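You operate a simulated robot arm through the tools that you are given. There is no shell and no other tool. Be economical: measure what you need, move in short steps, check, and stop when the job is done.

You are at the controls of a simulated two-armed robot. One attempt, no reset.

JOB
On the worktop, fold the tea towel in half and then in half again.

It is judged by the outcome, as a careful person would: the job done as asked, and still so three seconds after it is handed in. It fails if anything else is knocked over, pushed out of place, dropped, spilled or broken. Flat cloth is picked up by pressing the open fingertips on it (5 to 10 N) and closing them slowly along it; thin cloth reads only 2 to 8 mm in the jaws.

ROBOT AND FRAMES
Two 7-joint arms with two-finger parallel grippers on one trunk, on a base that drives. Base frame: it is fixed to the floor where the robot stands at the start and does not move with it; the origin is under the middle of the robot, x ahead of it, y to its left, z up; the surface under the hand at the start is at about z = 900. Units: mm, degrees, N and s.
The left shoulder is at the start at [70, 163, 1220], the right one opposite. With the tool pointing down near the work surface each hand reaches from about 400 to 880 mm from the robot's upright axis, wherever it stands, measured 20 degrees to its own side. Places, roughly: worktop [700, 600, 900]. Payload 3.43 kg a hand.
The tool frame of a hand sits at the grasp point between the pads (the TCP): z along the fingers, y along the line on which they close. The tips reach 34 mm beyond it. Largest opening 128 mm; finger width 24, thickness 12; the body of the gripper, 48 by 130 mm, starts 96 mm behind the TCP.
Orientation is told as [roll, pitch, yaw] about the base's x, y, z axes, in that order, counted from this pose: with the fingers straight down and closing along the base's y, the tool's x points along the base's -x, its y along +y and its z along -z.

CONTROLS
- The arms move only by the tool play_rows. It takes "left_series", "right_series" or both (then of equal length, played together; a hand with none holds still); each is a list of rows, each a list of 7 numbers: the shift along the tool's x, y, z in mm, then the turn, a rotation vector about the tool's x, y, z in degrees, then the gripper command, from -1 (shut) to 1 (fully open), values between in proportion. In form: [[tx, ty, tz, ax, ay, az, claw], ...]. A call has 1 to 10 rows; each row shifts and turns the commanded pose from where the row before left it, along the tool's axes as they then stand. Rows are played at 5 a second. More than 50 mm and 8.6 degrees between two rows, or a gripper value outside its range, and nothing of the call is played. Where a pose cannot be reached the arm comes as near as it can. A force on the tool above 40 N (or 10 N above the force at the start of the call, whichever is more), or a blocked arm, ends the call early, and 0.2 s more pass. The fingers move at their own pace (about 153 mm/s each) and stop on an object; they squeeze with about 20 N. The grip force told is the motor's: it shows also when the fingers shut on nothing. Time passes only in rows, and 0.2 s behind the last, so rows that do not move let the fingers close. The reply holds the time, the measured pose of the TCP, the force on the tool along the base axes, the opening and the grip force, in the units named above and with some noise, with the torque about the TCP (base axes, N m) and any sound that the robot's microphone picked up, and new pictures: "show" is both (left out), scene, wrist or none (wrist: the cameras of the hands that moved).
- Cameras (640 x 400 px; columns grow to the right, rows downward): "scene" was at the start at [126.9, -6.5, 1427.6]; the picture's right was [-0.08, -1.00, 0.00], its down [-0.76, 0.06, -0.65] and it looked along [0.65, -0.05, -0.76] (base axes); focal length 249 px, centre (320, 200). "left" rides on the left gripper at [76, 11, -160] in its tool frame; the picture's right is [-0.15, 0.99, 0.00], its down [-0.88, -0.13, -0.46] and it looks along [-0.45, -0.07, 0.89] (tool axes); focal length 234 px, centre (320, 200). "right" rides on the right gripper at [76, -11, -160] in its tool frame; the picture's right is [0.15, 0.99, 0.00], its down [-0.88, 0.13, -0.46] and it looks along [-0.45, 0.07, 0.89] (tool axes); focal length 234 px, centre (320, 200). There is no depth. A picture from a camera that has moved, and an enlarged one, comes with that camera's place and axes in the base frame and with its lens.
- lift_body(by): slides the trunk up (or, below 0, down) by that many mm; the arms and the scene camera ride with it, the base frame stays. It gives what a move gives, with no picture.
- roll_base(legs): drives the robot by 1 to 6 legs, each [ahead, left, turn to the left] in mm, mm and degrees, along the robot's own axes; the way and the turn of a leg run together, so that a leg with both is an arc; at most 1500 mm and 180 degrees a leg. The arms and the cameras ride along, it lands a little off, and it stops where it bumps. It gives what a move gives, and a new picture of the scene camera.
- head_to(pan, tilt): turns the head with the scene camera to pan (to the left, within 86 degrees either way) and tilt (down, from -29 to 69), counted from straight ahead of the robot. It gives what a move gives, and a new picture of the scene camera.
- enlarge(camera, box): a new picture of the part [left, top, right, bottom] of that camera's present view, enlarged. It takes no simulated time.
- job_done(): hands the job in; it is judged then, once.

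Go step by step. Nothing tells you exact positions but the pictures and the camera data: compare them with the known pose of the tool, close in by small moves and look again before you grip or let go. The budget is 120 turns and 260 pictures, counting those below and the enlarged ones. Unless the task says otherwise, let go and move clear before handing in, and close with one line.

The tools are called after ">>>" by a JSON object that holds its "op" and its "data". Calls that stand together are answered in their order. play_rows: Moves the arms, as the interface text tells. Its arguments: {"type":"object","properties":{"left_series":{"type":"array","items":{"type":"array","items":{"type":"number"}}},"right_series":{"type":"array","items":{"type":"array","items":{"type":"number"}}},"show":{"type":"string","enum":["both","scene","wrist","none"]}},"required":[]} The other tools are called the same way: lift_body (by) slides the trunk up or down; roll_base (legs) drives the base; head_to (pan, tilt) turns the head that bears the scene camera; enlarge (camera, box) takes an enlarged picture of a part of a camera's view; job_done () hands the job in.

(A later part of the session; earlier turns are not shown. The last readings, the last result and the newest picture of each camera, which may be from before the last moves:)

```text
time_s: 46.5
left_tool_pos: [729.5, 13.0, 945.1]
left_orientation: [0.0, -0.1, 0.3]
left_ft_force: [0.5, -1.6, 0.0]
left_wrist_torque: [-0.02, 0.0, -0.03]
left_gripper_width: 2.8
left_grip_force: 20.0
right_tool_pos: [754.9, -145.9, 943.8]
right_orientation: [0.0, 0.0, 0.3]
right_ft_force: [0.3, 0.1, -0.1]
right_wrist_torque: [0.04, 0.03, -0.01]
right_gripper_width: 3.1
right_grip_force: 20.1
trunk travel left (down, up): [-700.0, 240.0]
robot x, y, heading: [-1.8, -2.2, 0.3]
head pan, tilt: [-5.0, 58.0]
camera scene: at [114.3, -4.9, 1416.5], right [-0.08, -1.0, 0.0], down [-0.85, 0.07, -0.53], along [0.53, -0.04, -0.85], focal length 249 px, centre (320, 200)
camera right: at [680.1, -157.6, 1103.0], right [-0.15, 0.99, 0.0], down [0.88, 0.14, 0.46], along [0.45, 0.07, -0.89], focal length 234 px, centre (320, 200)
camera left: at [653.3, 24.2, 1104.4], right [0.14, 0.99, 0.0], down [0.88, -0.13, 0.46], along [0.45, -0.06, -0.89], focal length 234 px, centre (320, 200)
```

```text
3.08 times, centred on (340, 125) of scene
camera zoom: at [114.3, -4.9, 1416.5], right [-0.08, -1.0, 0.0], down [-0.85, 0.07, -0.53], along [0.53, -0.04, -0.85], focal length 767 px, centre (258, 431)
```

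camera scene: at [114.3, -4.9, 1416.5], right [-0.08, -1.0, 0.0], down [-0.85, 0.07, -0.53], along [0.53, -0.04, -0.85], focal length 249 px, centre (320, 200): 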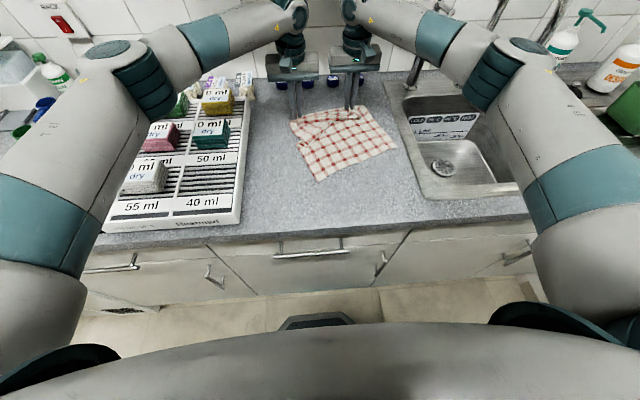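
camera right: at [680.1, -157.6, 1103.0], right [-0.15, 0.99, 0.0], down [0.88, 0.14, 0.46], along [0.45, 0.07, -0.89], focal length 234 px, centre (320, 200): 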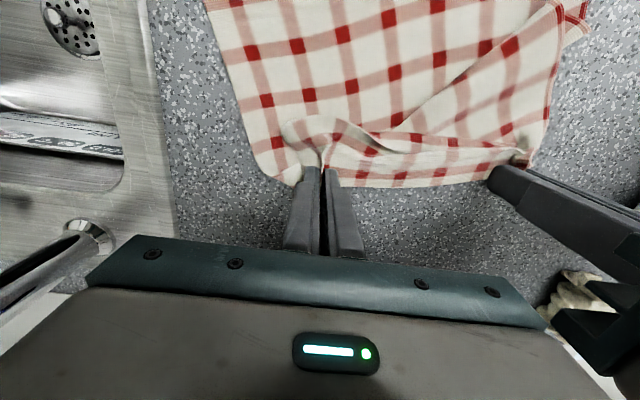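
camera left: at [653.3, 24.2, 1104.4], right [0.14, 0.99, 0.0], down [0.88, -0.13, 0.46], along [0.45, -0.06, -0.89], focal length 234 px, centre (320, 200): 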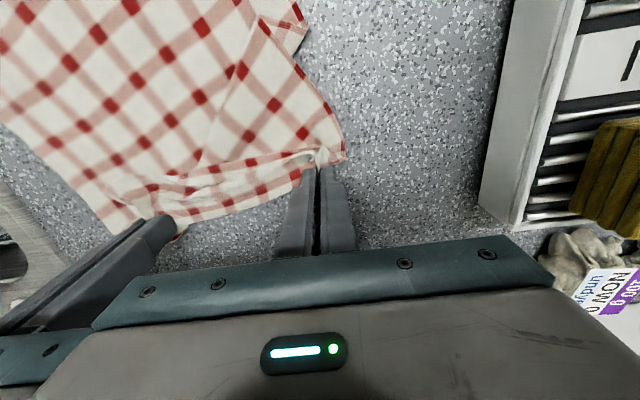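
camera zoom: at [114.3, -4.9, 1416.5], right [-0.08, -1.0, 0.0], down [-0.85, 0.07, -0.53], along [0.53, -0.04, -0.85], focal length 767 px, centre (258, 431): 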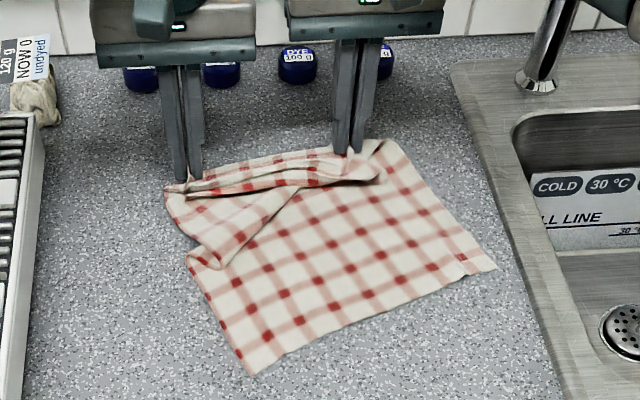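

>>> {"op": "play_rows", "data": {"left_series": [[0, 0, 0, 0, 0, 0, -0.8], [0, 0, 0, 0, 0, 0, -0.5], [0, 0, -20, 0, 0, 0, -0.5], [0, 0, -40, 0, 0, 0, -0.5], [0, 20, -45, 0, 0, 0, -0.5], [0, 40, -20, 0, 0, 0, -0.5], [0, 40, -20, 0, 0, 0, -0.5], [0, 0, 0, 0, 0, 0, -0.5]], "right_series": [[0, 0, 0, 0, 0, 0, -0.8], [0, 0, 0, 0, 0, 0, -0.5], [0, 0, -20, 0, 0, 0, -0.5], [0, 0, -40, 0, 0, 0, -0.5], [0, -20, -45, 0, 0, 0, -0.5], [40, 0, -20, 0, 0, 0, -0.5], [40, 0, 0, 0, 0, 0, -0.5], [0, 0, 0, 0, 0, 0, -0.5]]}}

>>> {"op": "enlarge", "data": {"camera": "right", "box": [200, 0, 600, 250]}}

```text
time_s: 48.5
left_tool_pos: [722.2, 99.8, 1065.3]
left_orientation: [1.5, 2.2, -1.4]
left_ft_force: [-0.1, 1.1, 0.5]
left_wrist_torque: [-0.16, 0.01, 0.02]
left_gripper_width: 32.3
left_grip_force: 0.0
right_tool_pos: [673.2, -168.7, 1071.4]
right_orientation: [-0.2, 0.1, 0.1]
right_ft_force: [-0.5, 0.7, 0.3]
right_wrist_torque: [-0.12, -0.07, 0.01]
right_gripper_width: 32.0
right_grip_force: 0.0
trunk travel left (down, up): [-700.0, 240.0]
robot x, y, heading: [-4.2, -0.8, -0.1]
head pan, tilt: [-5.0, 58.0]
stopped in row 8 (left hand): the arm was blocked; the commanded pose is now the measured one
camera scene: at [116.9, -5.2, 1418.4], right [-0.09, -1.0, 0.0], down [-0.85, 0.07, -0.53], along [0.53, -0.05, -0.85], focal length 249 px, centre (320, 200)
camera right: at [598.3, -180.0, 1230.4], right [-0.15, 0.99, 0.0], down [0.88, 0.13, 0.46], along [0.45, 0.07, -0.89], focal length 234 px, centre (320, 200)
camera left: at [652.3, 109.2, 1228.3], right [0.17, 0.99, 0.02], down [0.89, -0.16, 0.42], along [0.42, -0.05, -0.91], focal length 234 px, centre (320, 200)
```

scene: 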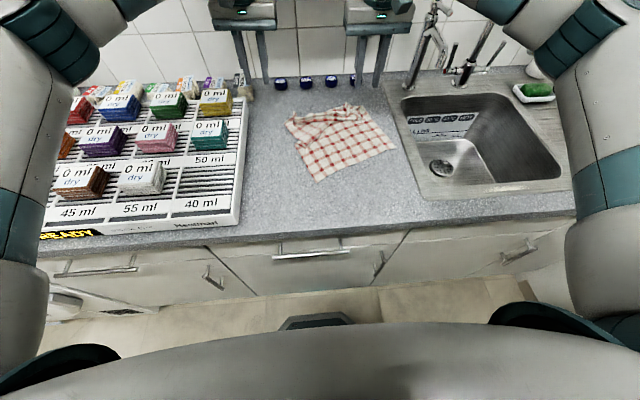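
right: 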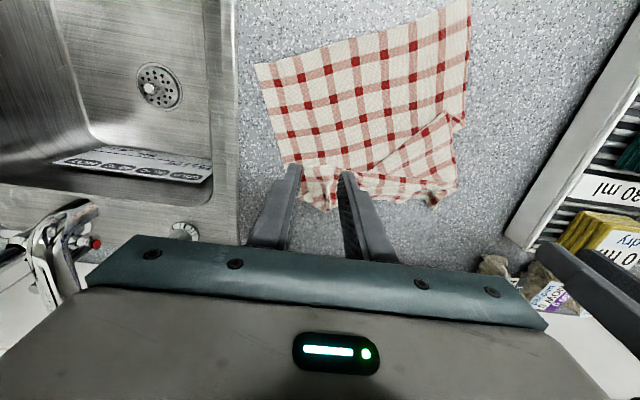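
left: 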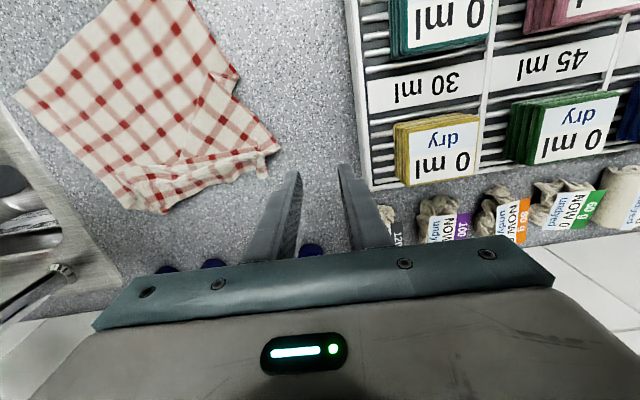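

```text
1.60 times, centred on (400, 125) of right
camera zoom: at [598.3, -180.0, 1230.4], right [-0.15, 0.99, 0.0], down [0.88, 0.13, 0.46], along [0.45, 0.07, -0.89], focal length 375 px, centre (192, 320)
```

zoom: 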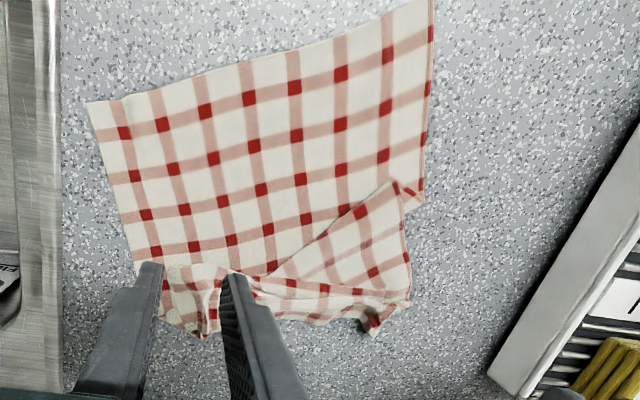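

The left arm got blocked at height, probably near the wall shelf. I back it off toward me and check the shelf.

>>> {"op": "play_rows", "data": {"left_series": [[10, 0, 8, 0, 0, 0, -0.5], [35, 0, 0, 0, 0, 0, -0.5], [45, 10, 0, 0, 0, 0, -0.5], [45, 20, 0, 0, 0, 0, -0.5], [45, 20, 0, 0, 0, 0, -0.5], [0, 20, 0, 0, 0, 0, -0.5]], "right_series": [[45, 0, 0, 0, 0, 0, -0.5], [45, -15, 0, 0, 0, 0, -0.5], [0, -45, 0, 0, 0, 0, -0.5], [0, -45, 0, 0, 0, 0, -0.5], [0, 0, 0, 0, 0, 0, -0.5], [0, 0, 0, 0, 0, 0, -0.5]], "show": "none"}}

>>> {"op": "head_to", "data": {"pan": 0, "tilt": 22}}

>>> {"op": "head_to", "data": {"pan": -5, "tilt": 54}}

>>> {"op": "enlarge", "data": {"camera": "scene", "box": [240, 80, 440, 205]}}

```text
time_s: 49.9
left_tool_pos: [542.5, 173.5, 1068.6]
left_orientation: [1.1, 1.7, -1.0]
left_ft_force: [-0.1, 0.5, 0.0]
left_wrist_torque: [0.02, 0.02, 0.03]
left_gripper_width: 32.0
left_grip_force: 0.0
right_tool_pos: [580.0, -274.0, 1069.3]
right_orientation: [0.0, 0.0, 0.1]
right_ft_force: [0.1, 0.6, -0.4]
right_wrist_torque: [-0.01, -0.01, -0.01]
right_gripper_width: 31.8
right_grip_force: 0.1
trunk travel left (down, up): [-700.0, 240.0]
robot x, y, heading: [-3.8, 1.4, -0.1]
head pan, tilt: [-5.0, 58.0]
```

```text
time_s: 50.9
left_tool_pos: [543.2, 174.5, 1067.8]
left_orientation: [1.2, 1.6, -1.0]
left_ft_force: [-0.1, -0.4, 0.1]
left_wrist_torque: [-0.02, 0.01, 0.04]
left_gripper_width: 32.0
left_grip_force: 0.0
right_tool_pos: [580.6, -274.0, 1069.5]
right_orientation: [0.0, 0.1, 0.1]
right_ft_force: [0.3, 0.3, -0.2]
right_wrist_torque: [0.03, 0.0, 0.0]
right_gripper_width: 31.9
right_grip_force: 0.1
trunk travel left (down, up): [-700.0, 240.0]
robot x, y, heading: [-4.5, 0.7, 0.2]
head pan, tilt: [0.0, 22.0]
camera scene: at [137.7, -0.3, 1469.0], right [0.0, -1.0, 0.0], down [-0.38, 0.0, -0.93], along [0.93, 0.0, -0.38], focal length 249 px, centre (320, 200)
```

scene: 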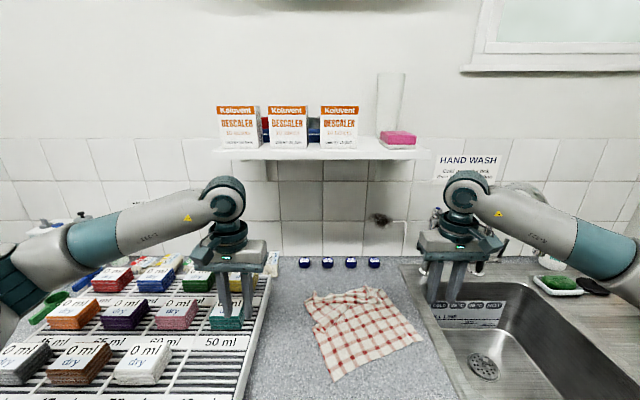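

```text
time_s: 51.9
left_tool_pos: [543.5, 174.2, 1068.6]
left_orientation: [1.2, 1.7, -1.0]
left_ft_force: [0.1, 0.4, 1.1]
left_wrist_torque: [0.0, 0.0, -0.01]
left_gripper_width: 32.2
left_grip_force: 0.0
right_tool_pos: [581.1, -274.2, 1070.2]
right_orientation: [-0.1, 0.0, 0.1]
right_ft_force: [-0.1, 1.3, -0.3]
right_wrist_torque: [0.01, 0.0, 0.02]
right_gripper_width: 32.1
right_grip_force: 0.0
trunk travel left (down, up): [-700.0, 240.0]
robot x, y, heading: [-7.9, -1.7, 0.1]
head pan, tilt: [-5.0, 54.0]
camera scene: at [117.7, -6.8, 1421.6], right [-0.09, -1.0, 0.0], down [-0.81, 0.07, -0.59], along [0.59, -0.05, -0.81], focal length 249 px, centre (320, 200)
```

scene: 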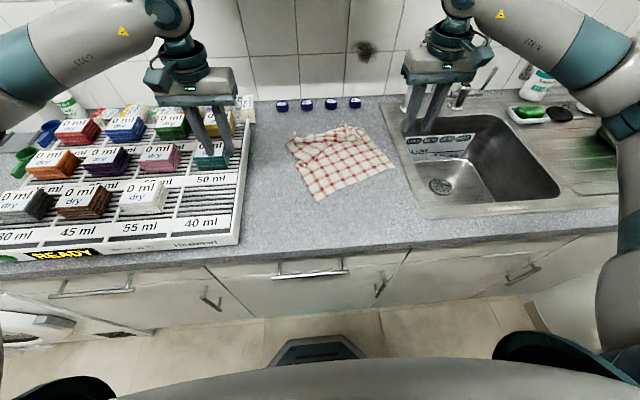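

```text
3.20 times, centred on (340, 142) of scene
camera zoom: at [117.7, -6.8, 1421.6], right [-0.09, -1.0, 0.0], down [-0.81, 0.07, -0.59], along [0.59, -0.05, -0.81], focal length 798 px, centre (256, 384)
```

zoom: 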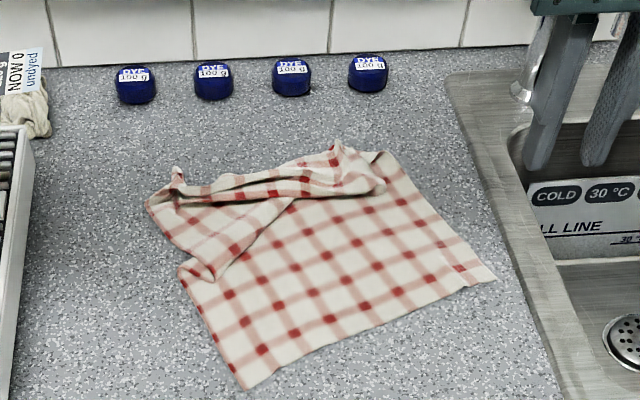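

The shelf is untouched. New plan: grip the free near edge (corners about (494, −28) and (596, −262), edge turned about 24°), hang the towel to straighten it, then lay and fold it from the air. I move over those corners with matching yaw.

>>> {"op": "play_rows", "data": {"left_series": [[0, -40, 0, 1.2, -1.7, -1, -0.44], [5, -48, 0, 0, 0, 0, -0.44], [5, -48, 0, 0, 0, 0, -0.44], [5, -48, 0, 0, 0, 0, -0.44], [5, -46, 0, 0, 0, 0, -0.44], [0, 0, 25, 0, 0, -8, -0.44], [0, 0, 25, 0, 0, -8, -0.44], [0, 0, 20, 0, 0, -8, -0.44], [0, 0, 0, 0, 0, 0, -0.44]], "right_series": [[0, 0, 0, 0, 0, -8, -0.44], [0, 0, 0, 0, 0, -8, -0.44], [0, 0, 0, 0, 0, -8, -0.44], [0, 0, 0, 0, 0, 0, -0.44], [0, 0, 0, 0, 0, 0, -0.44], [-13, 14, 25, 0, 0, 0, -0.44], [-14, 14, 25, 0, 0, 0, -0.44], [-6, 14, 20, 0, 0, 0, -0.44], [0, 0, 0, 0, 0, 0, -0.44]]}}

>>> {"op": "enlarge", "data": {"camera": "left", "box": [180, 50, 460, 230]}}

>>> {"op": "enlarge", "data": {"camera": "right", "box": [180, 50, 460, 230]}}

```text
time_s: 53.9
left_tool_pos: [521.9, -54.8, 997.6]
left_orientation: [0.0, -0.1, 24.1]
left_ft_force: [0.2, -0.8, 0.2]
left_wrist_torque: [0.01, -0.03, 0.0]
left_gripper_width: 35.9
left_grip_force: 0.1
right_tool_pos: [595.2, -220.3, 1001.8]
right_orientation: [0.1, 0.0, 24.1]
right_ft_force: [-0.5, 0.0, 0.9]
right_wrist_torque: [0.0, 0.03, -0.02]
right_gripper_width: 35.7
right_grip_force: 0.0
trunk travel left (down, up): [-700.0, 240.0]
robot x, y, heading: [-3.7, -3.2, 0.2]
head pan, tilt: [-5.0, 54.0]
camera scene: at [117.4, -6.7, 1421.5], right [-0.09, -1.0, 0.0], down [-0.81, 0.07, -0.59], along [0.59, -0.05, -0.81], focal length 249 px, centre (320, 200)
camera right: at [530.8, -261.8, 1160.4], right [-0.54, 0.84, 0.0], down [0.75, 0.48, 0.46], along [0.39, 0.24, -0.89], focal length 234 px, centre (320, 200)
camera left: at [447.3, -75.4, 1156.9], right [-0.27, 0.96, 0.0], down [0.86, 0.24, 0.46], along [0.44, 0.12, -0.89], focal length 234 px, centre (320, 200)
```

scene: 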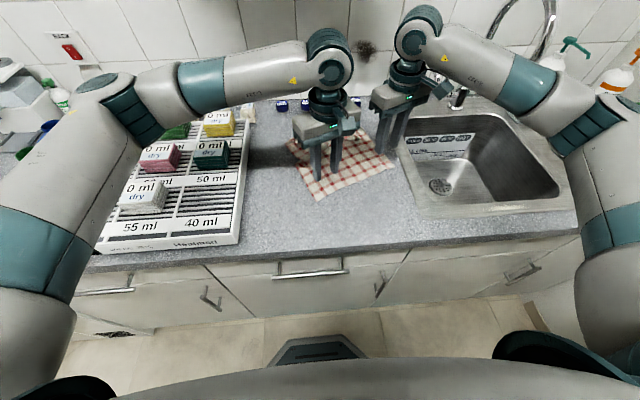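
right: 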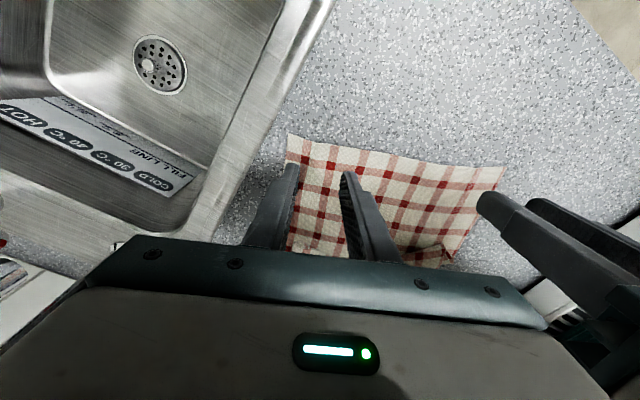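
left: 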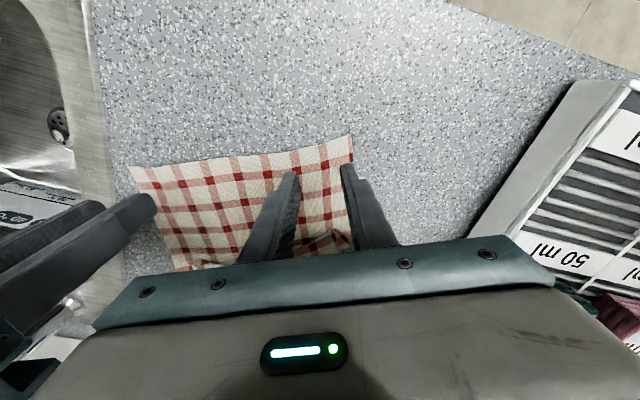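

```text
2.22 times, centred on (320, 140) of left
camera zoom: at [447.3, -75.4, 1156.9], right [-0.27, 0.96, 0.0], down [0.86, 0.24, 0.46], along [0.44, 0.12, -0.89], focal length 520 px, centre (320, 333)
```

zoom: 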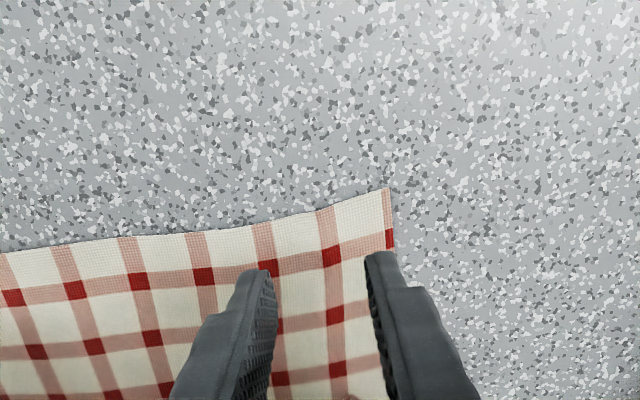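

```text
2.22 times, centred on (320, 140) of right
camera zoom: at [530.8, -261.8, 1160.4], right [-0.54, 0.84, 0.0], down [0.75, 0.48, 0.46], along [0.39, 0.24, -0.89], focal length 520 px, centre (320, 333)
```

zoom: 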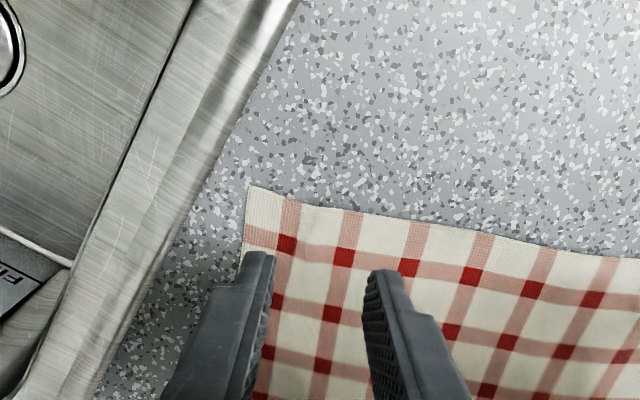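

Both hands line up with the corners. I descend and grip.

>>> {"op": "play_rows", "data": {"left_series": [[0, 0, 25, 0, 0, 0, -0.44], [0, 0, 25, 0, 0, 0, -0.44], [0, 0, 9, 0, 0, 0, -0.44], [0, 0, 2.5, 0, 0, 0, -0.44], [0, 0, 0, 0, 0, 0, -0.44]], "right_series": [[0, 0, 25, 0, 0, 0, -0.44], [0, 0, 25, 0, 0, 0, -0.44], [0, 0, 12, 0, 0, 0, -0.44], [0, 0, 3.5, 0, 0, 0, -0.44], [0, 0, 0, 0, 0, 0, -0.44]], "show": "none"}}

```text
time_s: 55.1
left_tool_pos: [520.6, -54.5, 937.0]
left_orientation: [-0.1, -0.1, 23.9]
left_ft_force: [-0.1, 0.4, 0.0]
left_wrist_torque: [0.03, 0.02, 0.01]
left_gripper_width: 35.6
left_grip_force: 0.1
right_tool_pos: [592.8, -220.2, 935.8]
right_orientation: [0.0, -0.1, 24.0]
right_ft_force: [0.5, 0.2, 2.8]
right_wrist_torque: [-0.02, 0.03, -0.01]
right_gripper_width: 35.9
right_grip_force: 0.0
trunk travel left (down, up): [-700.0, 240.0]
robot x, y, heading: [-3.4, -4.0, -0.1]
head pan, tilt: [-5.0, 54.0]
```

>>> {"op": "play_rows", "data": {"left_series": [[0, 0, 1.2, 0, 0, 0, -0.44], [0, 0, 0.4, 0, 0, 0, -0.44], [0, 0, 0, 0, 0, 0, -0.44]], "right_series": [[0, 0, 0.4, 0, 0, 0, -0.44], [0, 0, 0, 0, 0, 0, -0.44], [0, 0, 0, 0, 0, 0, -0.44]], "show": "none"}}

```text
time_s: 55.9
left_tool_pos: [521.3, -55.1, 935.7]
left_orientation: [-0.2, -0.1, 24.0]
left_ft_force: [0.3, 0.7, 1.6]
left_wrist_torque: [0.0, 0.01, -0.01]
left_gripper_width: 35.9
left_grip_force: 0.0
right_tool_pos: [592.7, -221.0, 935.5]
right_orientation: [0.0, 0.0, 24.1]
right_ft_force: [0.2, 0.5, 5.2]
right_wrist_torque: [-0.04, 0.01, 0.03]
right_gripper_width: 35.6
right_grip_force: 0.1
trunk travel left (down, up): [-700.0, 240.0]
robot x, y, heading: [-2.5, -0.2, 0.1]
head pan, tilt: [-5.0, 54.0]
```

>>> {"op": "play_rows", "data": {"left_series": [[0, 0, 0.8, 0, 0, 0, -0.44], [0, 0, 0, 0, 0, 0, -0.44], [0, -1, 0, 0, 0, 0, -0.52], [0, -1, 0, 0, 0, 0, -0.6], [0, -1, 0, 0, 0, 0, -0.68], [0, -1, 0, 0, 0, 0, -0.76], [0, -1, 0, 0, 0, 0, -0.84], [0, -1, 0, 0, 0, 0, -0.92], [0, 0, 0, 0, 0, 0, -1], [0, 0, 0, 0, 0, 0, -1]], "right_series": [[0, 0, 0.2, 0, 0, 0, -0.44], [0, 0, 0, 0, 0, 0, -0.44], [0, 1, 0, 0, 0, 0, -0.52], [0, 1, 0, 0, 0, 0, -0.6], [0, 1, 0, 0, 0, 0, -0.68], [0, 1, 0, 0, 0, 0, -0.76], [0, 1, 0, 0, 0, 0, -0.84], [0, 1, 0, 0, 0, 0, -0.92], [0, 0, 0, 0, 0, 0, -1], [0, 0, 0, 0, 0, 0, -1]], "show": "none"}}

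>>> {"op": "enlarge", "data": {"camera": "left", "box": [180, 50, 460, 230]}}

>>> {"op": "enlarge", "data": {"camera": "right", "box": [180, 50, 460, 230]}}

```text
time_s: 58.1
left_tool_pos: [521.9, -60.4, 936.0]
left_orientation: [0.0, -0.2, 24.0]
left_ft_force: [-0.1, 1.8, 2.2]
left_wrist_torque: [0.03, 0.01, -0.02]
left_gripper_width: 2.4
left_grip_force: 19.4
right_tool_pos: [589.9, -217.3, 934.7]
right_orientation: [-0.1, -0.1, 24.1]
right_ft_force: [2.3, -1.2, 11.0]
right_wrist_torque: [-0.12, -0.02, -0.02]
right_gripper_width: 2.3
right_grip_force: 19.6
trunk travel left (down, up): [-700.0, 240.0]
robot x, y, heading: [-5.9, 3.0, -0.1]
head pan, tilt: [-5.0, 54.0]
```

```text
2.22 times, centred on (320, 140) of left
camera zoom: at [448.2, -81.2, 1095.4], right [-0.27, 0.96, 0.0], down [0.86, 0.24, 0.46], along [0.44, 0.12, -0.89], focal length 520 px, centre (320, 333)
```

zoom: 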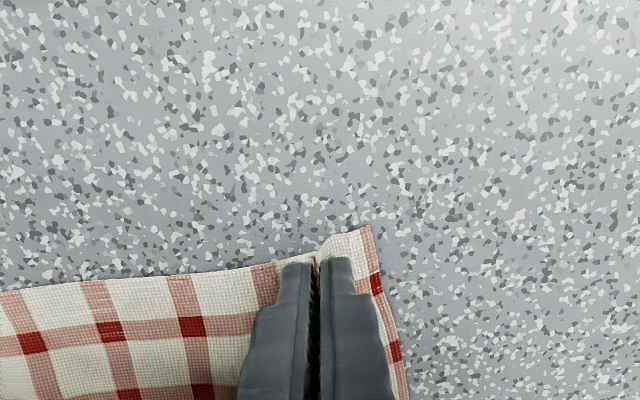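

```text
2.22 times, centred on (320, 140) of right
camera zoom: at [527.0, -258.0, 1093.9], right [-0.54, 0.84, 0.0], down [0.75, 0.48, 0.46], along [0.39, 0.24, -0.89], focal length 520 px, centre (320, 333)
```

zoom: 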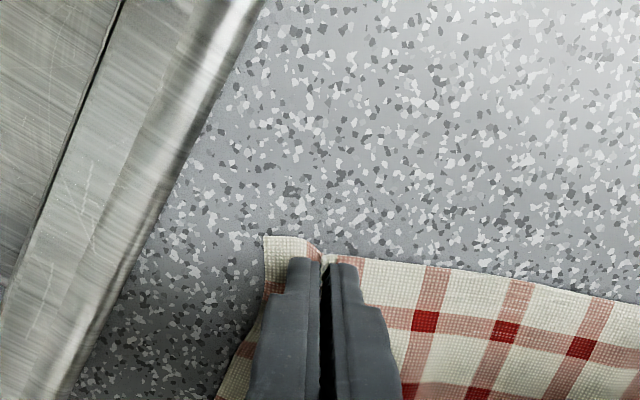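

Both grips are good. I lift the towel so it hangs and unfurls.

>>> {"op": "play_rows", "data": {"left_series": [[0, 0, -20, 0, 0, 0, -1], [0, 0, -30, 0, 0, 0, -1], [0, 0, -30, 0, 0, 0, -1], [9, 4, -30, 0, 0, 0, -1], [14, 6, -30, 0, 0, 0, -1], [18, 8, -30, 0, 0, 0, -1], [18, 8, -30, 0, 0, 0, -1], [0, 0, 0, 0, 0, 0, -1]], "right_series": [[0, 0, -20, 0, 0, 0, -1], [0, 0, -30, 0, 0, 0, -1], [0, 0, -30, 0, 0, 0, -1], [9, 4, -30, 0, 0, 0, -1], [14, 6, -30, 0, 0, 0, -1], [18, 8, -30, 0, 0, 0, -1], [18, 8, -30, 0, 0, 0, -1], [0, 0, 0, 0, 0, 0, -1]], "show": "scene"}}

>>> {"op": "lift_body", "data": {"by": 200}}

>>> {"op": "head_to", "data": {"pan": -5, "tilt": 50}}

```text
time_s: 59.9
left_tool_pos: [457.4, -62.0, 1134.7]
left_orientation: [-0.1, 0.0, 24.1]
left_ft_force: [0.6, 0.5, -0.1]
left_wrist_torque: [-0.01, 0.02, -0.01]
left_gripper_width: 2.5
left_grip_force: 20.5
right_tool_pos: [525.2, -216.8, 1134.6]
right_orientation: [0.0, 0.0, 24.1]
right_ft_force: [0.1, 0.3, 0.3]
right_wrist_torque: [0.01, -0.01, -0.03]
right_gripper_width: 2.2
right_grip_force: 20.1
trunk travel left (down, up): [-700.0, 240.0]
robot x, y, heading: [-6.6, -2.4, 0.0]
head pan, tilt: [-5.0, 54.0]
camera scene: at [118.9, -6.9, 1421.3], right [-0.09, -1.0, 0.0], down [-0.81, 0.07, -0.59], along [0.58, -0.05, -0.81], focal length 249 px, centre (320, 200)
```

scene: 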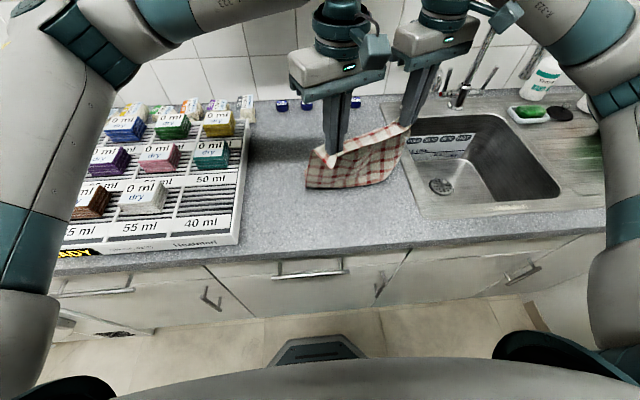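

```text
time_s: 62.0
left_tool_pos: [456.5, -62.6, 1334.2]
left_orientation: [-0.1, -0.1, 24.1]
left_ft_force: [-0.7, -1.1, 0.4]
left_wrist_torque: [-0.03, -0.03, -0.02]
left_gripper_width: 2.3
left_grip_force: 20.1
right_tool_pos: [524.3, -215.9, 1335.3]
right_orientation: [0.0, 0.1, 24.2]
right_ft_force: [0.9, 0.5, 1.1]
right_wrist_torque: [0.01, -0.04, -0.02]
right_gripper_width: 2.5
right_grip_force: 20.0
trunk travel left (down, up): [-900.0, 40.0]
robot x, y, heading: [-4.9, -1.4, 0.3]
head pan, tilt: [-5.0, 54.0]
```

```text
time_s: 62.7
left_tool_pos: [456.8, -61.2, 1334.8]
left_orientation: [-0.2, -0.1, 24.0]
left_ft_force: [0.0, 0.3, -0.4]
left_wrist_torque: [0.01, -0.05, -0.02]
left_gripper_width: 2.4
left_grip_force: 20.5
right_tool_pos: [524.5, -217.5, 1335.5]
right_orientation: [0.1, 0.0, 24.1]
right_ft_force: [0.0, -0.3, -0.5]
right_wrist_torque: [0.0, 0.02, 0.01]
right_gripper_width: 2.5
right_grip_force: 19.7
trunk travel left (down, up): [-900.0, 40.0]
robot x, y, heading: [-4.0, 0.0, -0.1]
head pan, tilt: [-5.0, 50.0]
camera scene: at [121.7, -7.2, 1626.7], right [-0.09, -1.0, 0.0], down [-0.76, 0.07, -0.64], along [0.64, -0.06, -0.77], focal length 249 px, centre (320, 200)
```

scene: 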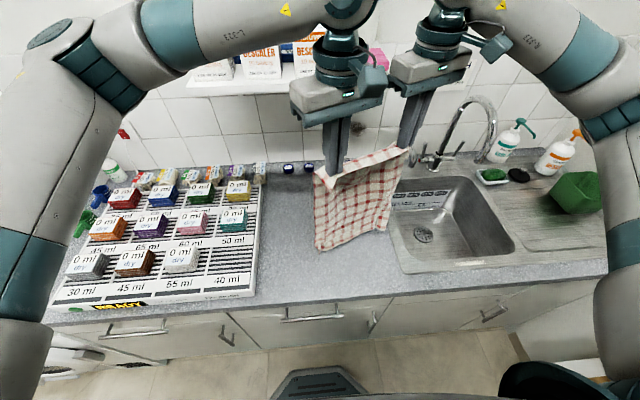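

It hangs freely. I turn both hands square to the counter and centre the towel.

>>> {"op": "play_rows", "data": {"left_series": [[0, 0, 0, 0, 0, 8, -1], [0, 0, 0, 0, 0, 8, -1], [0, 0, 0, 0, 0, 8, -1], [7, 20, 0, 0, 0, 0, -1], [7, 20, 0, 0, 0, 0, -1], [7, 20, 0, 0, 0, 0, -1], [7, 21, 0, 0, 0, 0, -1], [0, 0, 0, 0, 0, 0, -1], [0, 0, 0, 0, 0, 0, -1]], "right_series": [[0, 0, 0, 0, 0, 8, -1], [0, 0, 0, 0, 0, 8, -1], [0, 0, 0, 0, 0, 8, -1], [23, 17, 0, 0, 0, 0, -1], [23, 17, 0, 0, 0, 0, -1], [24, 17, 0, 0, 0, 0, -1], [24, 16, 0, 0, 0, 0, -1], [0, 0, 0, 0, 0, 0, -1], [0, 0, 0, 0, 0, 0, -1]]}}

>>> {"op": "enlarge", "data": {"camera": "scene", "box": [220, 100, 460, 300]}}

```text
time_s: 64.7
left_tool_pos: [431.1, 18.2, 1335.0]
left_orientation: [0.0, -0.2, 0.0]
left_ft_force: [-0.1, -0.7, 0.2]
left_wrist_torque: [0.04, 0.01, 0.01]
left_gripper_width: 2.0
left_grip_force: 20.1
right_tool_pos: [431.0, -151.0, 1335.8]
right_orientation: [0.1, 0.1, 0.2]
right_ft_force: [-0.1, -0.6, 0.1]
right_wrist_torque: [0.06, 0.03, 0.05]
right_gripper_width: 2.1
right_grip_force: 20.4
trunk travel left (down, up): [-900.0, 40.0]
robot x, y, heading: [-8.3, -2.6, 0.0]
head pan, tilt: [-5.0, 50.0]
camera scene: at [121.9, -8.6, 1626.7], right [-0.09, -1.0, 0.0], down [-0.76, 0.07, -0.64], along [0.64, -0.05, -0.77], focal length 249 px, centre (320, 200)
camera right: at [356.2, -162.6, 1495.9], right [-0.15, 0.99, 0.0], down [0.88, 0.13, 0.46], along [0.45, 0.07, -0.89], focal length 234 px, centre (320, 200)
camera left: at [355.0, 30.6, 1494.9], right [0.15, 0.99, 0.0], down [0.88, -0.13, 0.46], along [0.45, -0.07, -0.89], focal length 234 px, centre (320, 200)
```

scene: 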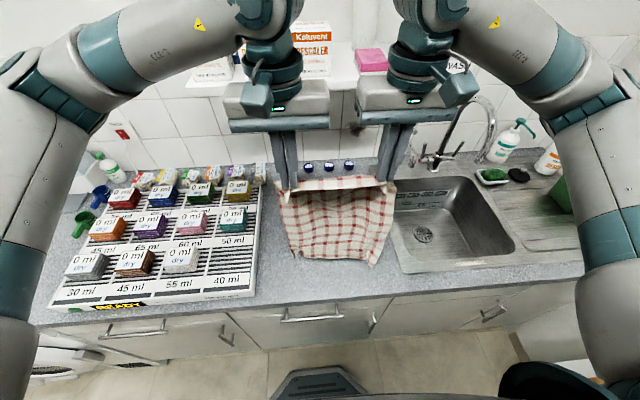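
right: 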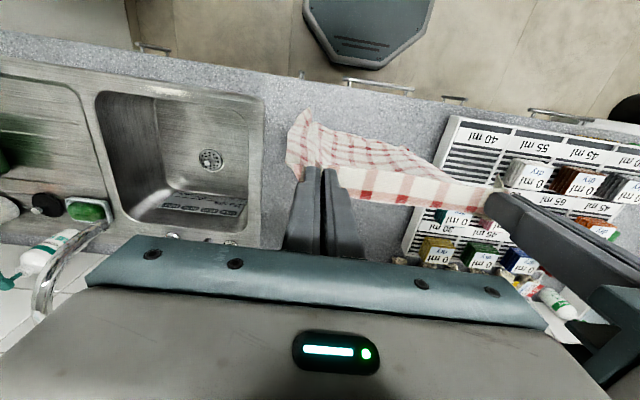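
left: 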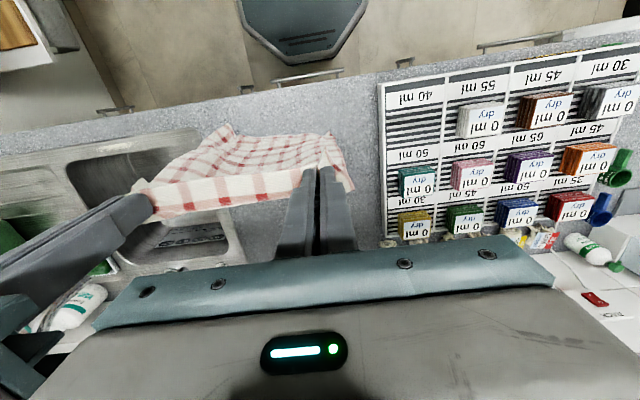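

```text
2.00 times, centred on (340, 200) of scene
camera zoom: at [121.9, -8.6, 1626.7], right [-0.09, -1.0, 0.0], down [-0.76, 0.07, -0.64], along [0.64, -0.05, -0.77], focal length 498 px, centre (280, 200)
```

zoom: 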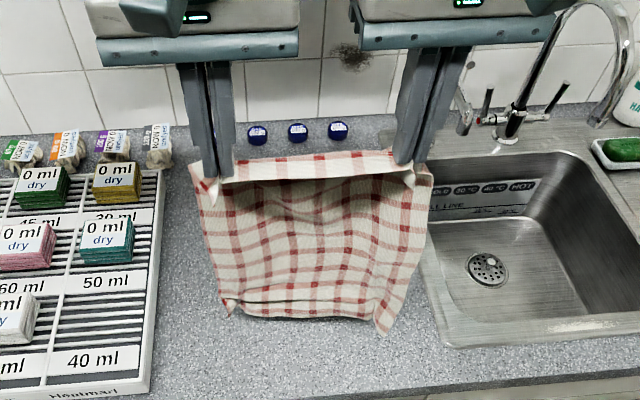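

The towel now hangs nearly straight, bottom edge just above the counter at about x 450. I lower it while moving away so the bottom half lays flat.

>>> {"op": "play_rows", "data": {"left_series": [[-5, 0, 12, 0, 0, 0, -1], [-10, 0, 15, 0, 0, 0, -1], [-15, 0, 15, 0, 0, 0, -1], [-15, 0, 15, 0, 0, 0, -1], [-15, 0, 15, 0, 0, 0, -1], [-15, 0, 15, 0, 0, 0, -1], [0, 0, 0, 0, 0, 0, -1]], "right_series": [[-5, 0, 12, 0, 0, 0, -1], [-10, 0, 15, 0, 0, 0, -1], [-15, 0, 15, 0, 0, 0, -1], [-15, 0, 15, 0, 0, 0, -1], [-15, 0, 15, 0, 0, 0, -1], [-15, 0, 15, 0, 0, 0, -1], [0, 0, 0, 0, 0, 0, -1]], "show": "wrist"}}

>>> {"op": "enlarge", "data": {"camera": "scene", "box": [220, 100, 460, 300]}}

```text
time_s: 66.3
left_tool_pos: [504.1, 21.1, 1248.5]
left_orientation: [0.1, -0.2, 0.0]
left_ft_force: [0.1, -2.5, 0.3]
left_wrist_torque: [-0.07, 0.01, -0.01]
left_gripper_width: 2.2
left_grip_force: 19.9
right_tool_pos: [505.5, -152.3, 1249.7]
right_orientation: [0.0, -0.1, 0.1]
right_ft_force: [1.1, 1.8, -0.6]
right_wrist_torque: [0.08, 0.0, 0.0]
right_gripper_width: 2.3
right_grip_force: 19.9
trunk travel left (down, up): [-900.0, 40.0]
robot x, y, heading: [-6.5, -0.8, 0.1]
head pan, tilt: [-5.0, 50.0]
camera right: at [430.7, -163.4, 1407.6], right [-0.15, 0.99, 0.0], down [0.88, 0.13, 0.46], along [0.45, 0.07, -0.89], focal length 234 px, centre (320, 200)
camera left: at [428.8, 31.8, 1408.2], right [0.15, 0.99, 0.0], down [0.88, -0.13, 0.46], along [0.45, -0.07, -0.89], focal length 234 px, centre (320, 200)
```

right: 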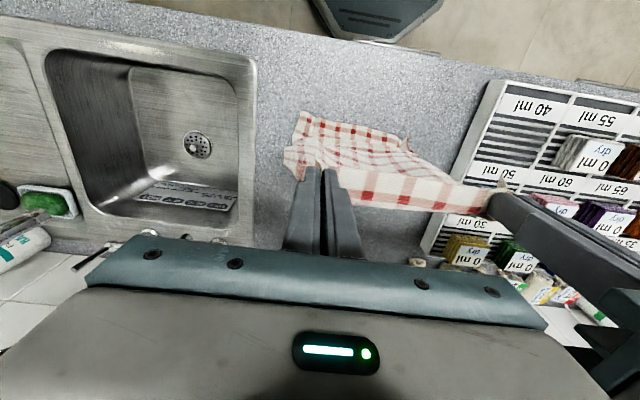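
left: 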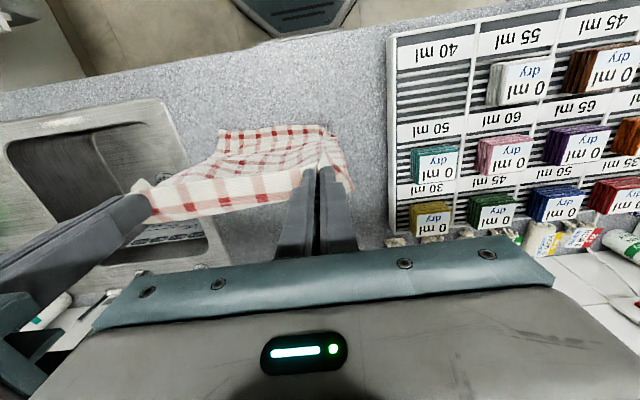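

```text
2.00 times, centred on (340, 200) of scene
camera zoom: at [121.1, -7.1, 1626.8], right [-0.09, -1.0, 0.0], down [-0.76, 0.07, -0.64], along [0.64, -0.06, -0.77], focal length 498 px, centre (280, 200)
```

zoom: 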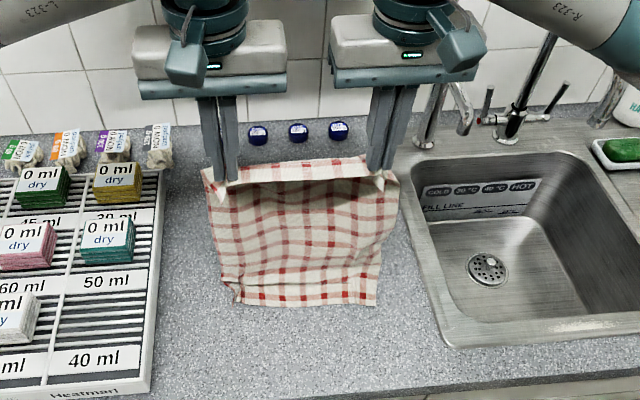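

The hem landed flat but about 60 mm farther than I want. I raise it, come back, and repeat with the touch-down nearer.

>>> {"op": "play_rows", "data": {"left_series": [[10, 0, -25, 0, 0, 0, -1], [20, 0, -25, 0, 0, 0, -1], [25, 0, -20, 0, 0, 0, -1], [25, 0, -10, 0, 0, 0, -1], [10, 0, 0, 0, 0, 0, -1], [0, 0, 0, 0, 0, 0, -1], [0, 0, 0, 0, 0, 0, -1], [0, 0, 15, 0, 0, 0, -1], [0, 0, 15, 0, 0, 0, -1], [0, 0, 15, 0, 0, 0, -1]], "right_series": [[10, 0, -25, 0, 0, 0, -1], [20, 0, -25, 0, 0, 0, -1], [25, 0, -20, 0, 0, 0, -1], [25, 0, -10, 0, 0, 0, -1], [10, 0, 0, 0, 0, 0, -1], [0, 0, 0, 0, 0, 0, -1], [0, 0, 0, 0, 0, 0, -1], [0, 0, 15, 0, 0, 0, -1], [0, 0, 15, 0, 0, 0, -1], [0, 0, 15, 0, 0, 0, -1]], "show": "none"}}

>>> {"op": "enlarge", "data": {"camera": "scene", "box": [220, 100, 460, 300]}}

```text
time_s: 68.5
left_tool_pos: [412.2, 20.7, 1283.3]
left_orientation: [0.0, -0.1, 0.1]
left_ft_force: [-0.1, -0.1, -0.9]
left_wrist_torque: [-0.03, 0.0, 0.03]
left_gripper_width: 2.4
left_grip_force: 19.9
right_tool_pos: [417.1, -151.4, 1282.3]
right_orientation: [0.0, -0.1, 0.1]
right_ft_force: [-0.7, -0.2, 0.8]
right_wrist_torque: [0.02, 0.02, 0.01]
right_gripper_width: 2.1
right_grip_force: 19.5
trunk travel left (down, up): [-900.0, 40.0]
robot x, y, heading: [-3.6, 1.9, 0.2]
head pan, tilt: [-5.0, 50.0]
```

```text
2.00 times, centred on (340, 200) of scene
camera zoom: at [121.7, -7.1, 1626.8], right [-0.09, -1.0, 0.0], down [-0.76, 0.07, -0.64], along [0.64, -0.06, -0.77], focal length 498 px, centre (280, 200)
```

zoom: 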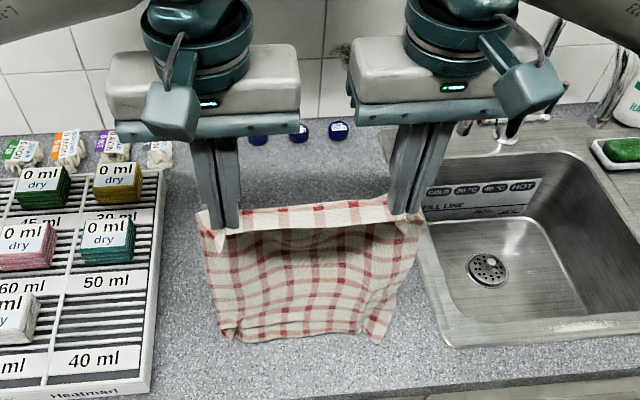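

>>> {"op": "play_rows", "data": {"left_series": [[-20, 0, 8, 0, 0, 0, -1], [-20, 0, 8, 0, 0, 0, -1], [-20, 0, 8, 0, 0, 0, -1], [-18, 0, 15, 0, 0, 0, -1], [-17, 0, 16, 0, 0, 0, -1], [-16, 0, 16, 0, 0, 0, -1], [-16, 0, 16, 0, 0, 0, -1], [0, 0, 0, 0, 0, 0, -1]], "right_series": [[-20, 0, 8, 0, 0, 0, -1], [-20, 0, 8, 0, 0, 0, -1], [-18, 0, 8, 0, 0, 0, -1], [-17, 0, 15, 0, 0, 0, -1], [-16, 0, 16, 0, 0, 0, -1], [-16, 0, 16, 0, 0, 0, -1], [-16, 0, 16, 0, 0, 0, -1], [0, 0, 0, 0, 0, 0, -1]], "show": "wrist"}}

>>> {"op": "enlarge", "data": {"camera": "scene", "box": [220, 100, 460, 300]}}

```text
time_s: 70.3
left_tool_pos: [542.4, 20.3, 1197.7]
left_orientation: [0.1, -0.1, 0.0]
left_ft_force: [-1.1, -0.2, -0.2]
left_wrist_torque: [0.01, -0.02, 0.01]
left_gripper_width: 2.4
left_grip_force: 19.7
right_tool_pos: [536.6, -149.7, 1195.9]
right_orientation: [0.0, -0.1, 0.0]
right_ft_force: [0.2, -0.4, 1.1]
right_wrist_torque: [-0.01, -0.02, 0.05]
right_gripper_width: 2.3
right_grip_force: 20.2
trunk travel left (down, up): [-900.0, 40.0]
robot x, y, heading: [-3.2, -3.9, 0.2]
head pan, tilt: [-5.0, 50.0]
camera right: at [463.4, -161.7, 1354.5], right [-0.15, 0.99, 0.0], down [0.88, 0.13, 0.46], along [0.45, 0.07, -0.89], focal length 234 px, centre (320, 200)
camera left: at [465.5, 31.7, 1356.6], right [0.15, 0.99, 0.0], down [0.88, -0.13, 0.46], along [0.45, -0.07, -0.89], focal length 234 px, centre (320, 200)
```

right: 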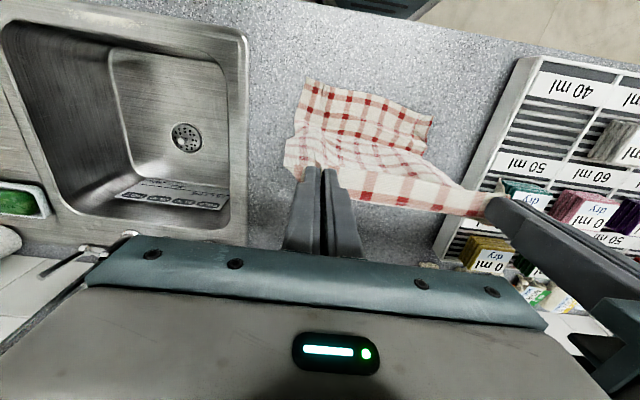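
left: 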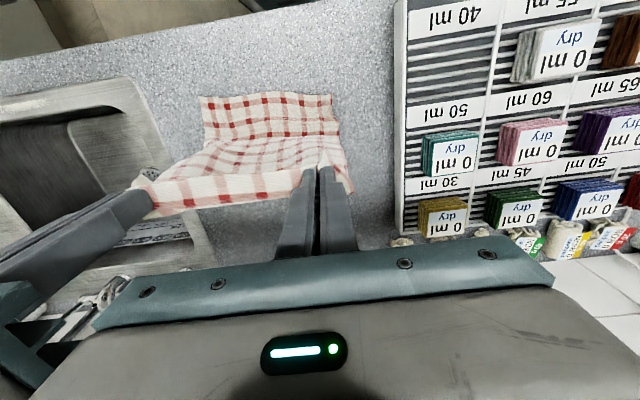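

```text
2.00 times, centred on (340, 200) of scene
camera zoom: at [121.1, -7.2, 1626.8], right [-0.09, -1.0, 0.0], down [-0.76, 0.07, -0.64], along [0.64, -0.06, -0.77], focal length 498 px, centre (280, 200)
```

zoom: 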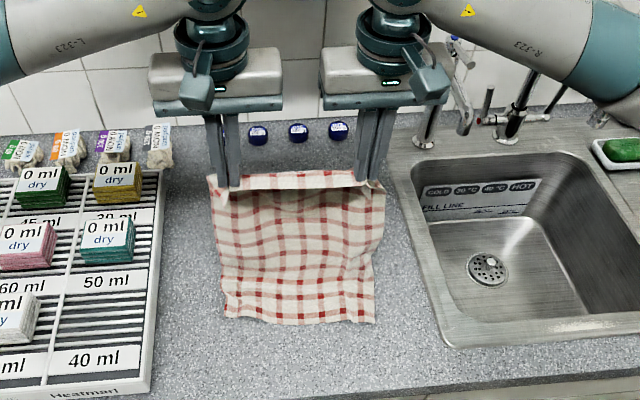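

The lower half is going down flat, with the edge turned about 8° ((493, 47) to (460, −188)). I match that angle with the hands and continue forward.

>>> {"op": "play_rows", "data": {"left_series": [[-22, -4, 8, 0, 0, 0, -1], [-22, -4, 8, 0, 0, 0, -1], [-22, -4, 10, 0, 0, 0, -1], [-20, -4, 12, 0, 0, 0, -1], [-17, -5, 14, 0, 0, 0, -1], [-17, -5, 14, 0, 0, 4, -1], [-16, -5, 14, 0, 0, 4, -1], [0, 0, 0, 0, 0, 0, -1]], "right_series": [[-17, -4, 8, 0, 0, 0, -1], [-17, -4, 8, 0, 0, 0, -1], [-16, -4, 9, 0, 0, 0, -1], [-15, -4, 12, 0, 0, 0, -1], [-15, -5, 13, 0, 0, 0, -1], [-14, -5, 14, 0, 0, 4, -1], [-14, -5, 14, 0, 0, 4, -1], [0, 0, 0, 0, 0, 0, -1]], "show": "wrist"}}

>>> {"op": "enlarge", "data": {"camera": "scene", "box": [220, 100, 460, 300]}}

```text
time_s: 72.1
left_tool_pos: [664.6, -10.6, 1125.0]
left_orientation: [-0.1, -0.9, -8.2]
left_ft_force: [-0.2, -0.1, 1.1]
left_wrist_torque: [-0.05, -0.02, 0.02]
left_gripper_width: 2.2
left_grip_force: 19.5
right_tool_pos: [635.0, -178.2, 1125.4]
right_orientation: [-0.2, -0.7, -7.9]
right_ft_force: [0.3, 0.4, -0.4]
right_wrist_torque: [0.08, 0.01, 0.04]
right_gripper_width: 2.5
right_grip_force: 19.9
trunk travel left (down, up): [-900.0, 40.0]
robot x, y, heading: [-7.8, 2.5, -0.1]
head pan, tilt: [-5.0, 50.0]
camera right: at [557.4, -179.3, 1283.2], right [-0.01, 1.0, 0.0], down [0.88, 0.01, 0.47], along [0.47, 0.0, -0.88], focal length 234 px, centre (320, 200)
camera left: at [588.4, 12.5, 1283.8], right [0.29, 0.96, 0.0], down [0.85, -0.25, 0.47], along [0.45, -0.13, -0.88], focal length 234 px, centre (320, 200)
```

right: 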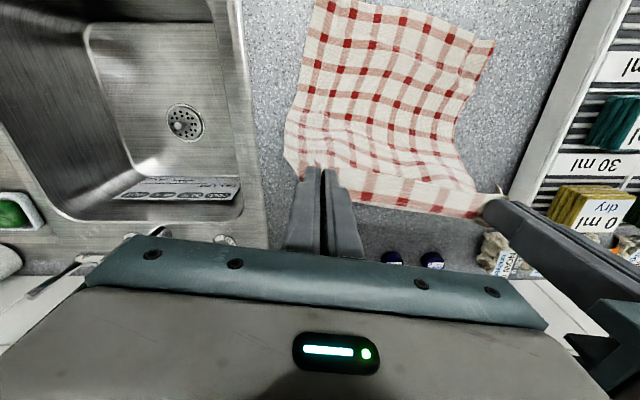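
left: 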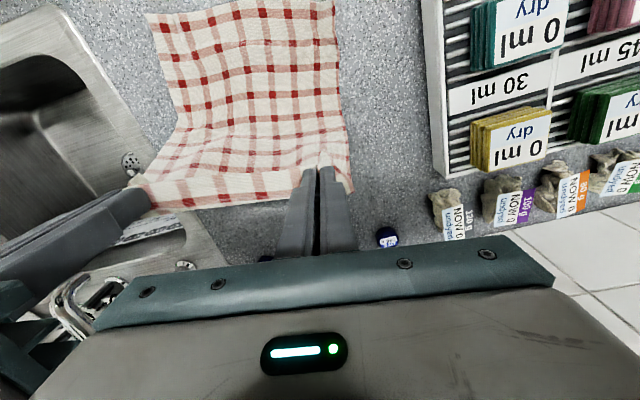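

```text
2.00 times, centred on (340, 200) of scene
camera zoom: at [103.4, -2.7, 1628.4], right [-0.09, -1.0, 0.0], down [-0.76, 0.06, -0.65], along [0.65, -0.06, -0.76], focal length 498 px, centre (280, 200)
```

zoom: 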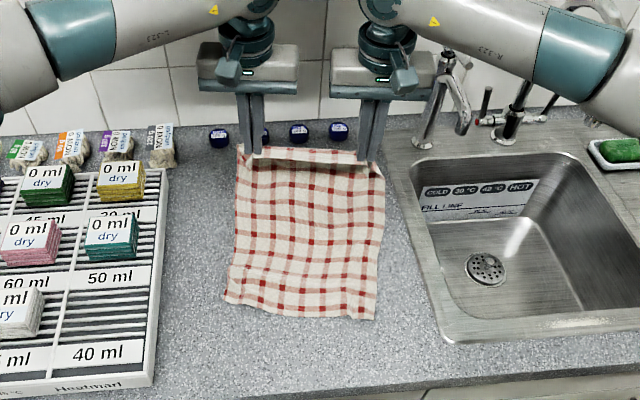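

The lower half lies flat with its near edge from (516, 52) to (463, −187). Now I bring the held edge back over it along a low arc.

>>> {"op": "play_rows", "data": {"left_series": [[0, 0, 20, 0, 0, 0, -1], [0, 0, 21, 0, 0, 0, -1], [20, 0.5, 5, 0, 0, 0, -1], [22, 0.5, 10, 0, 0, 0, -1], [20, 0.5, 13, 0, 0, 0, -1], [20, 0.5, 17, 0, 0, 0, -1], [16, 0.5, 17, 0, 0, 0, -1], [14, 0.5, 18, 0, 0, 0, -1], [0, 0, 0, 0, 0, 0, -1]], "right_series": [[0, 0, 20, 0, 0, 0, -1], [0, 0, 21, 0, 0, 0, -1], [21, 0.5, 5, 0, 0, 0, -1], [23, 0.5, 10, 0, 0, 0, -1], [21, 0.5, 13, 0, 0, 0, -1], [21, 0.5, 17, 0, 0, 0, -1], [17, 0.5, 17, 0, 0, 0, -1], [15, 0.5, 18, 0, 0, 0, -1], [0, 0, 0, 0, 0, 0, -1]], "show": "wrist"}}

>>> {"op": "enlarge", "data": {"camera": "scene", "box": [220, 100, 460, 300]}}

```text
time_s: 74.1
left_tool_pos: [568.9, 7.2, 993.1]
left_orientation: [0.0, -0.2, -8.0]
left_ft_force: [-0.8, -6.2, -0.2]
left_wrist_torque: [-0.21, 0.04, 0.02]
left_gripper_width: 2.1
left_grip_force: 19.9
right_tool_pos: [529.1, -163.5, 996.7]
right_orientation: [0.0, -0.1, -7.8]
right_ft_force: [1.6, 5.6, 0.5]
right_wrist_torque: [0.18, -0.07, 0.05]
right_gripper_width: 2.3
right_grip_force: 20.0
trunk travel left (down, up): [-900.0, 40.0]
robot x, y, heading: [-2.7, -4.2, 0.4]
head pan, tilt: [-5.0, 50.0]
camera right: at [452.9, -163.2, 1155.4], right [-0.01, 1.0, 0.0], down [0.89, 0.01, 0.46], along [0.46, 0.0, -0.89], focal length 234 px, centre (320, 200)
camera left: at [494.6, 29.7, 1153.2], right [0.28, 0.96, 0.0], down [0.85, -0.25, 0.46], along [0.44, -0.13, -0.89], focal length 234 px, centre (320, 200)
```

right: 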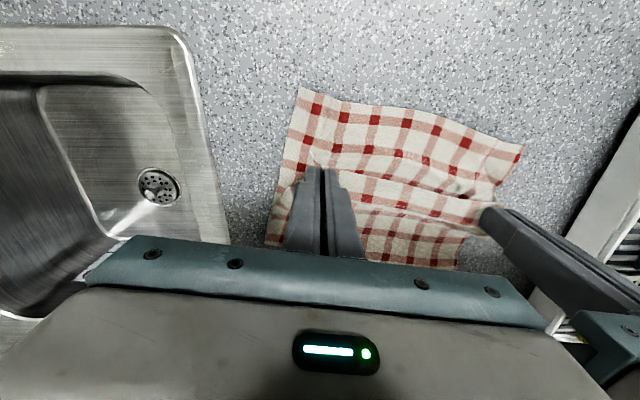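
left: 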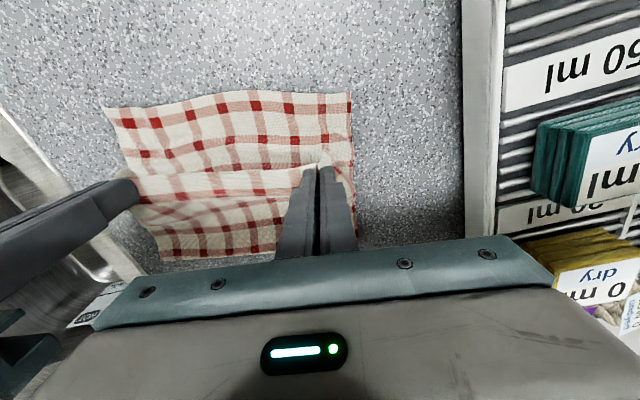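

```text
2.00 times, centred on (340, 200) of scene
camera zoom: at [121.7, -7.2, 1626.7], right [-0.09, -1.0, 0.0], down [-0.76, 0.07, -0.64], along [0.64, -0.06, -0.77], focal length 498 px, centre (280, 200)
```

zoom: 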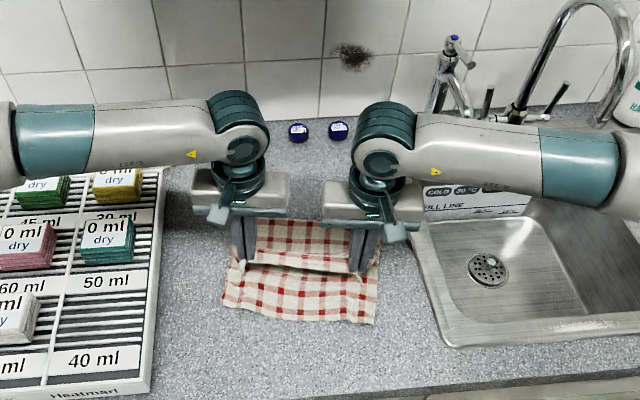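

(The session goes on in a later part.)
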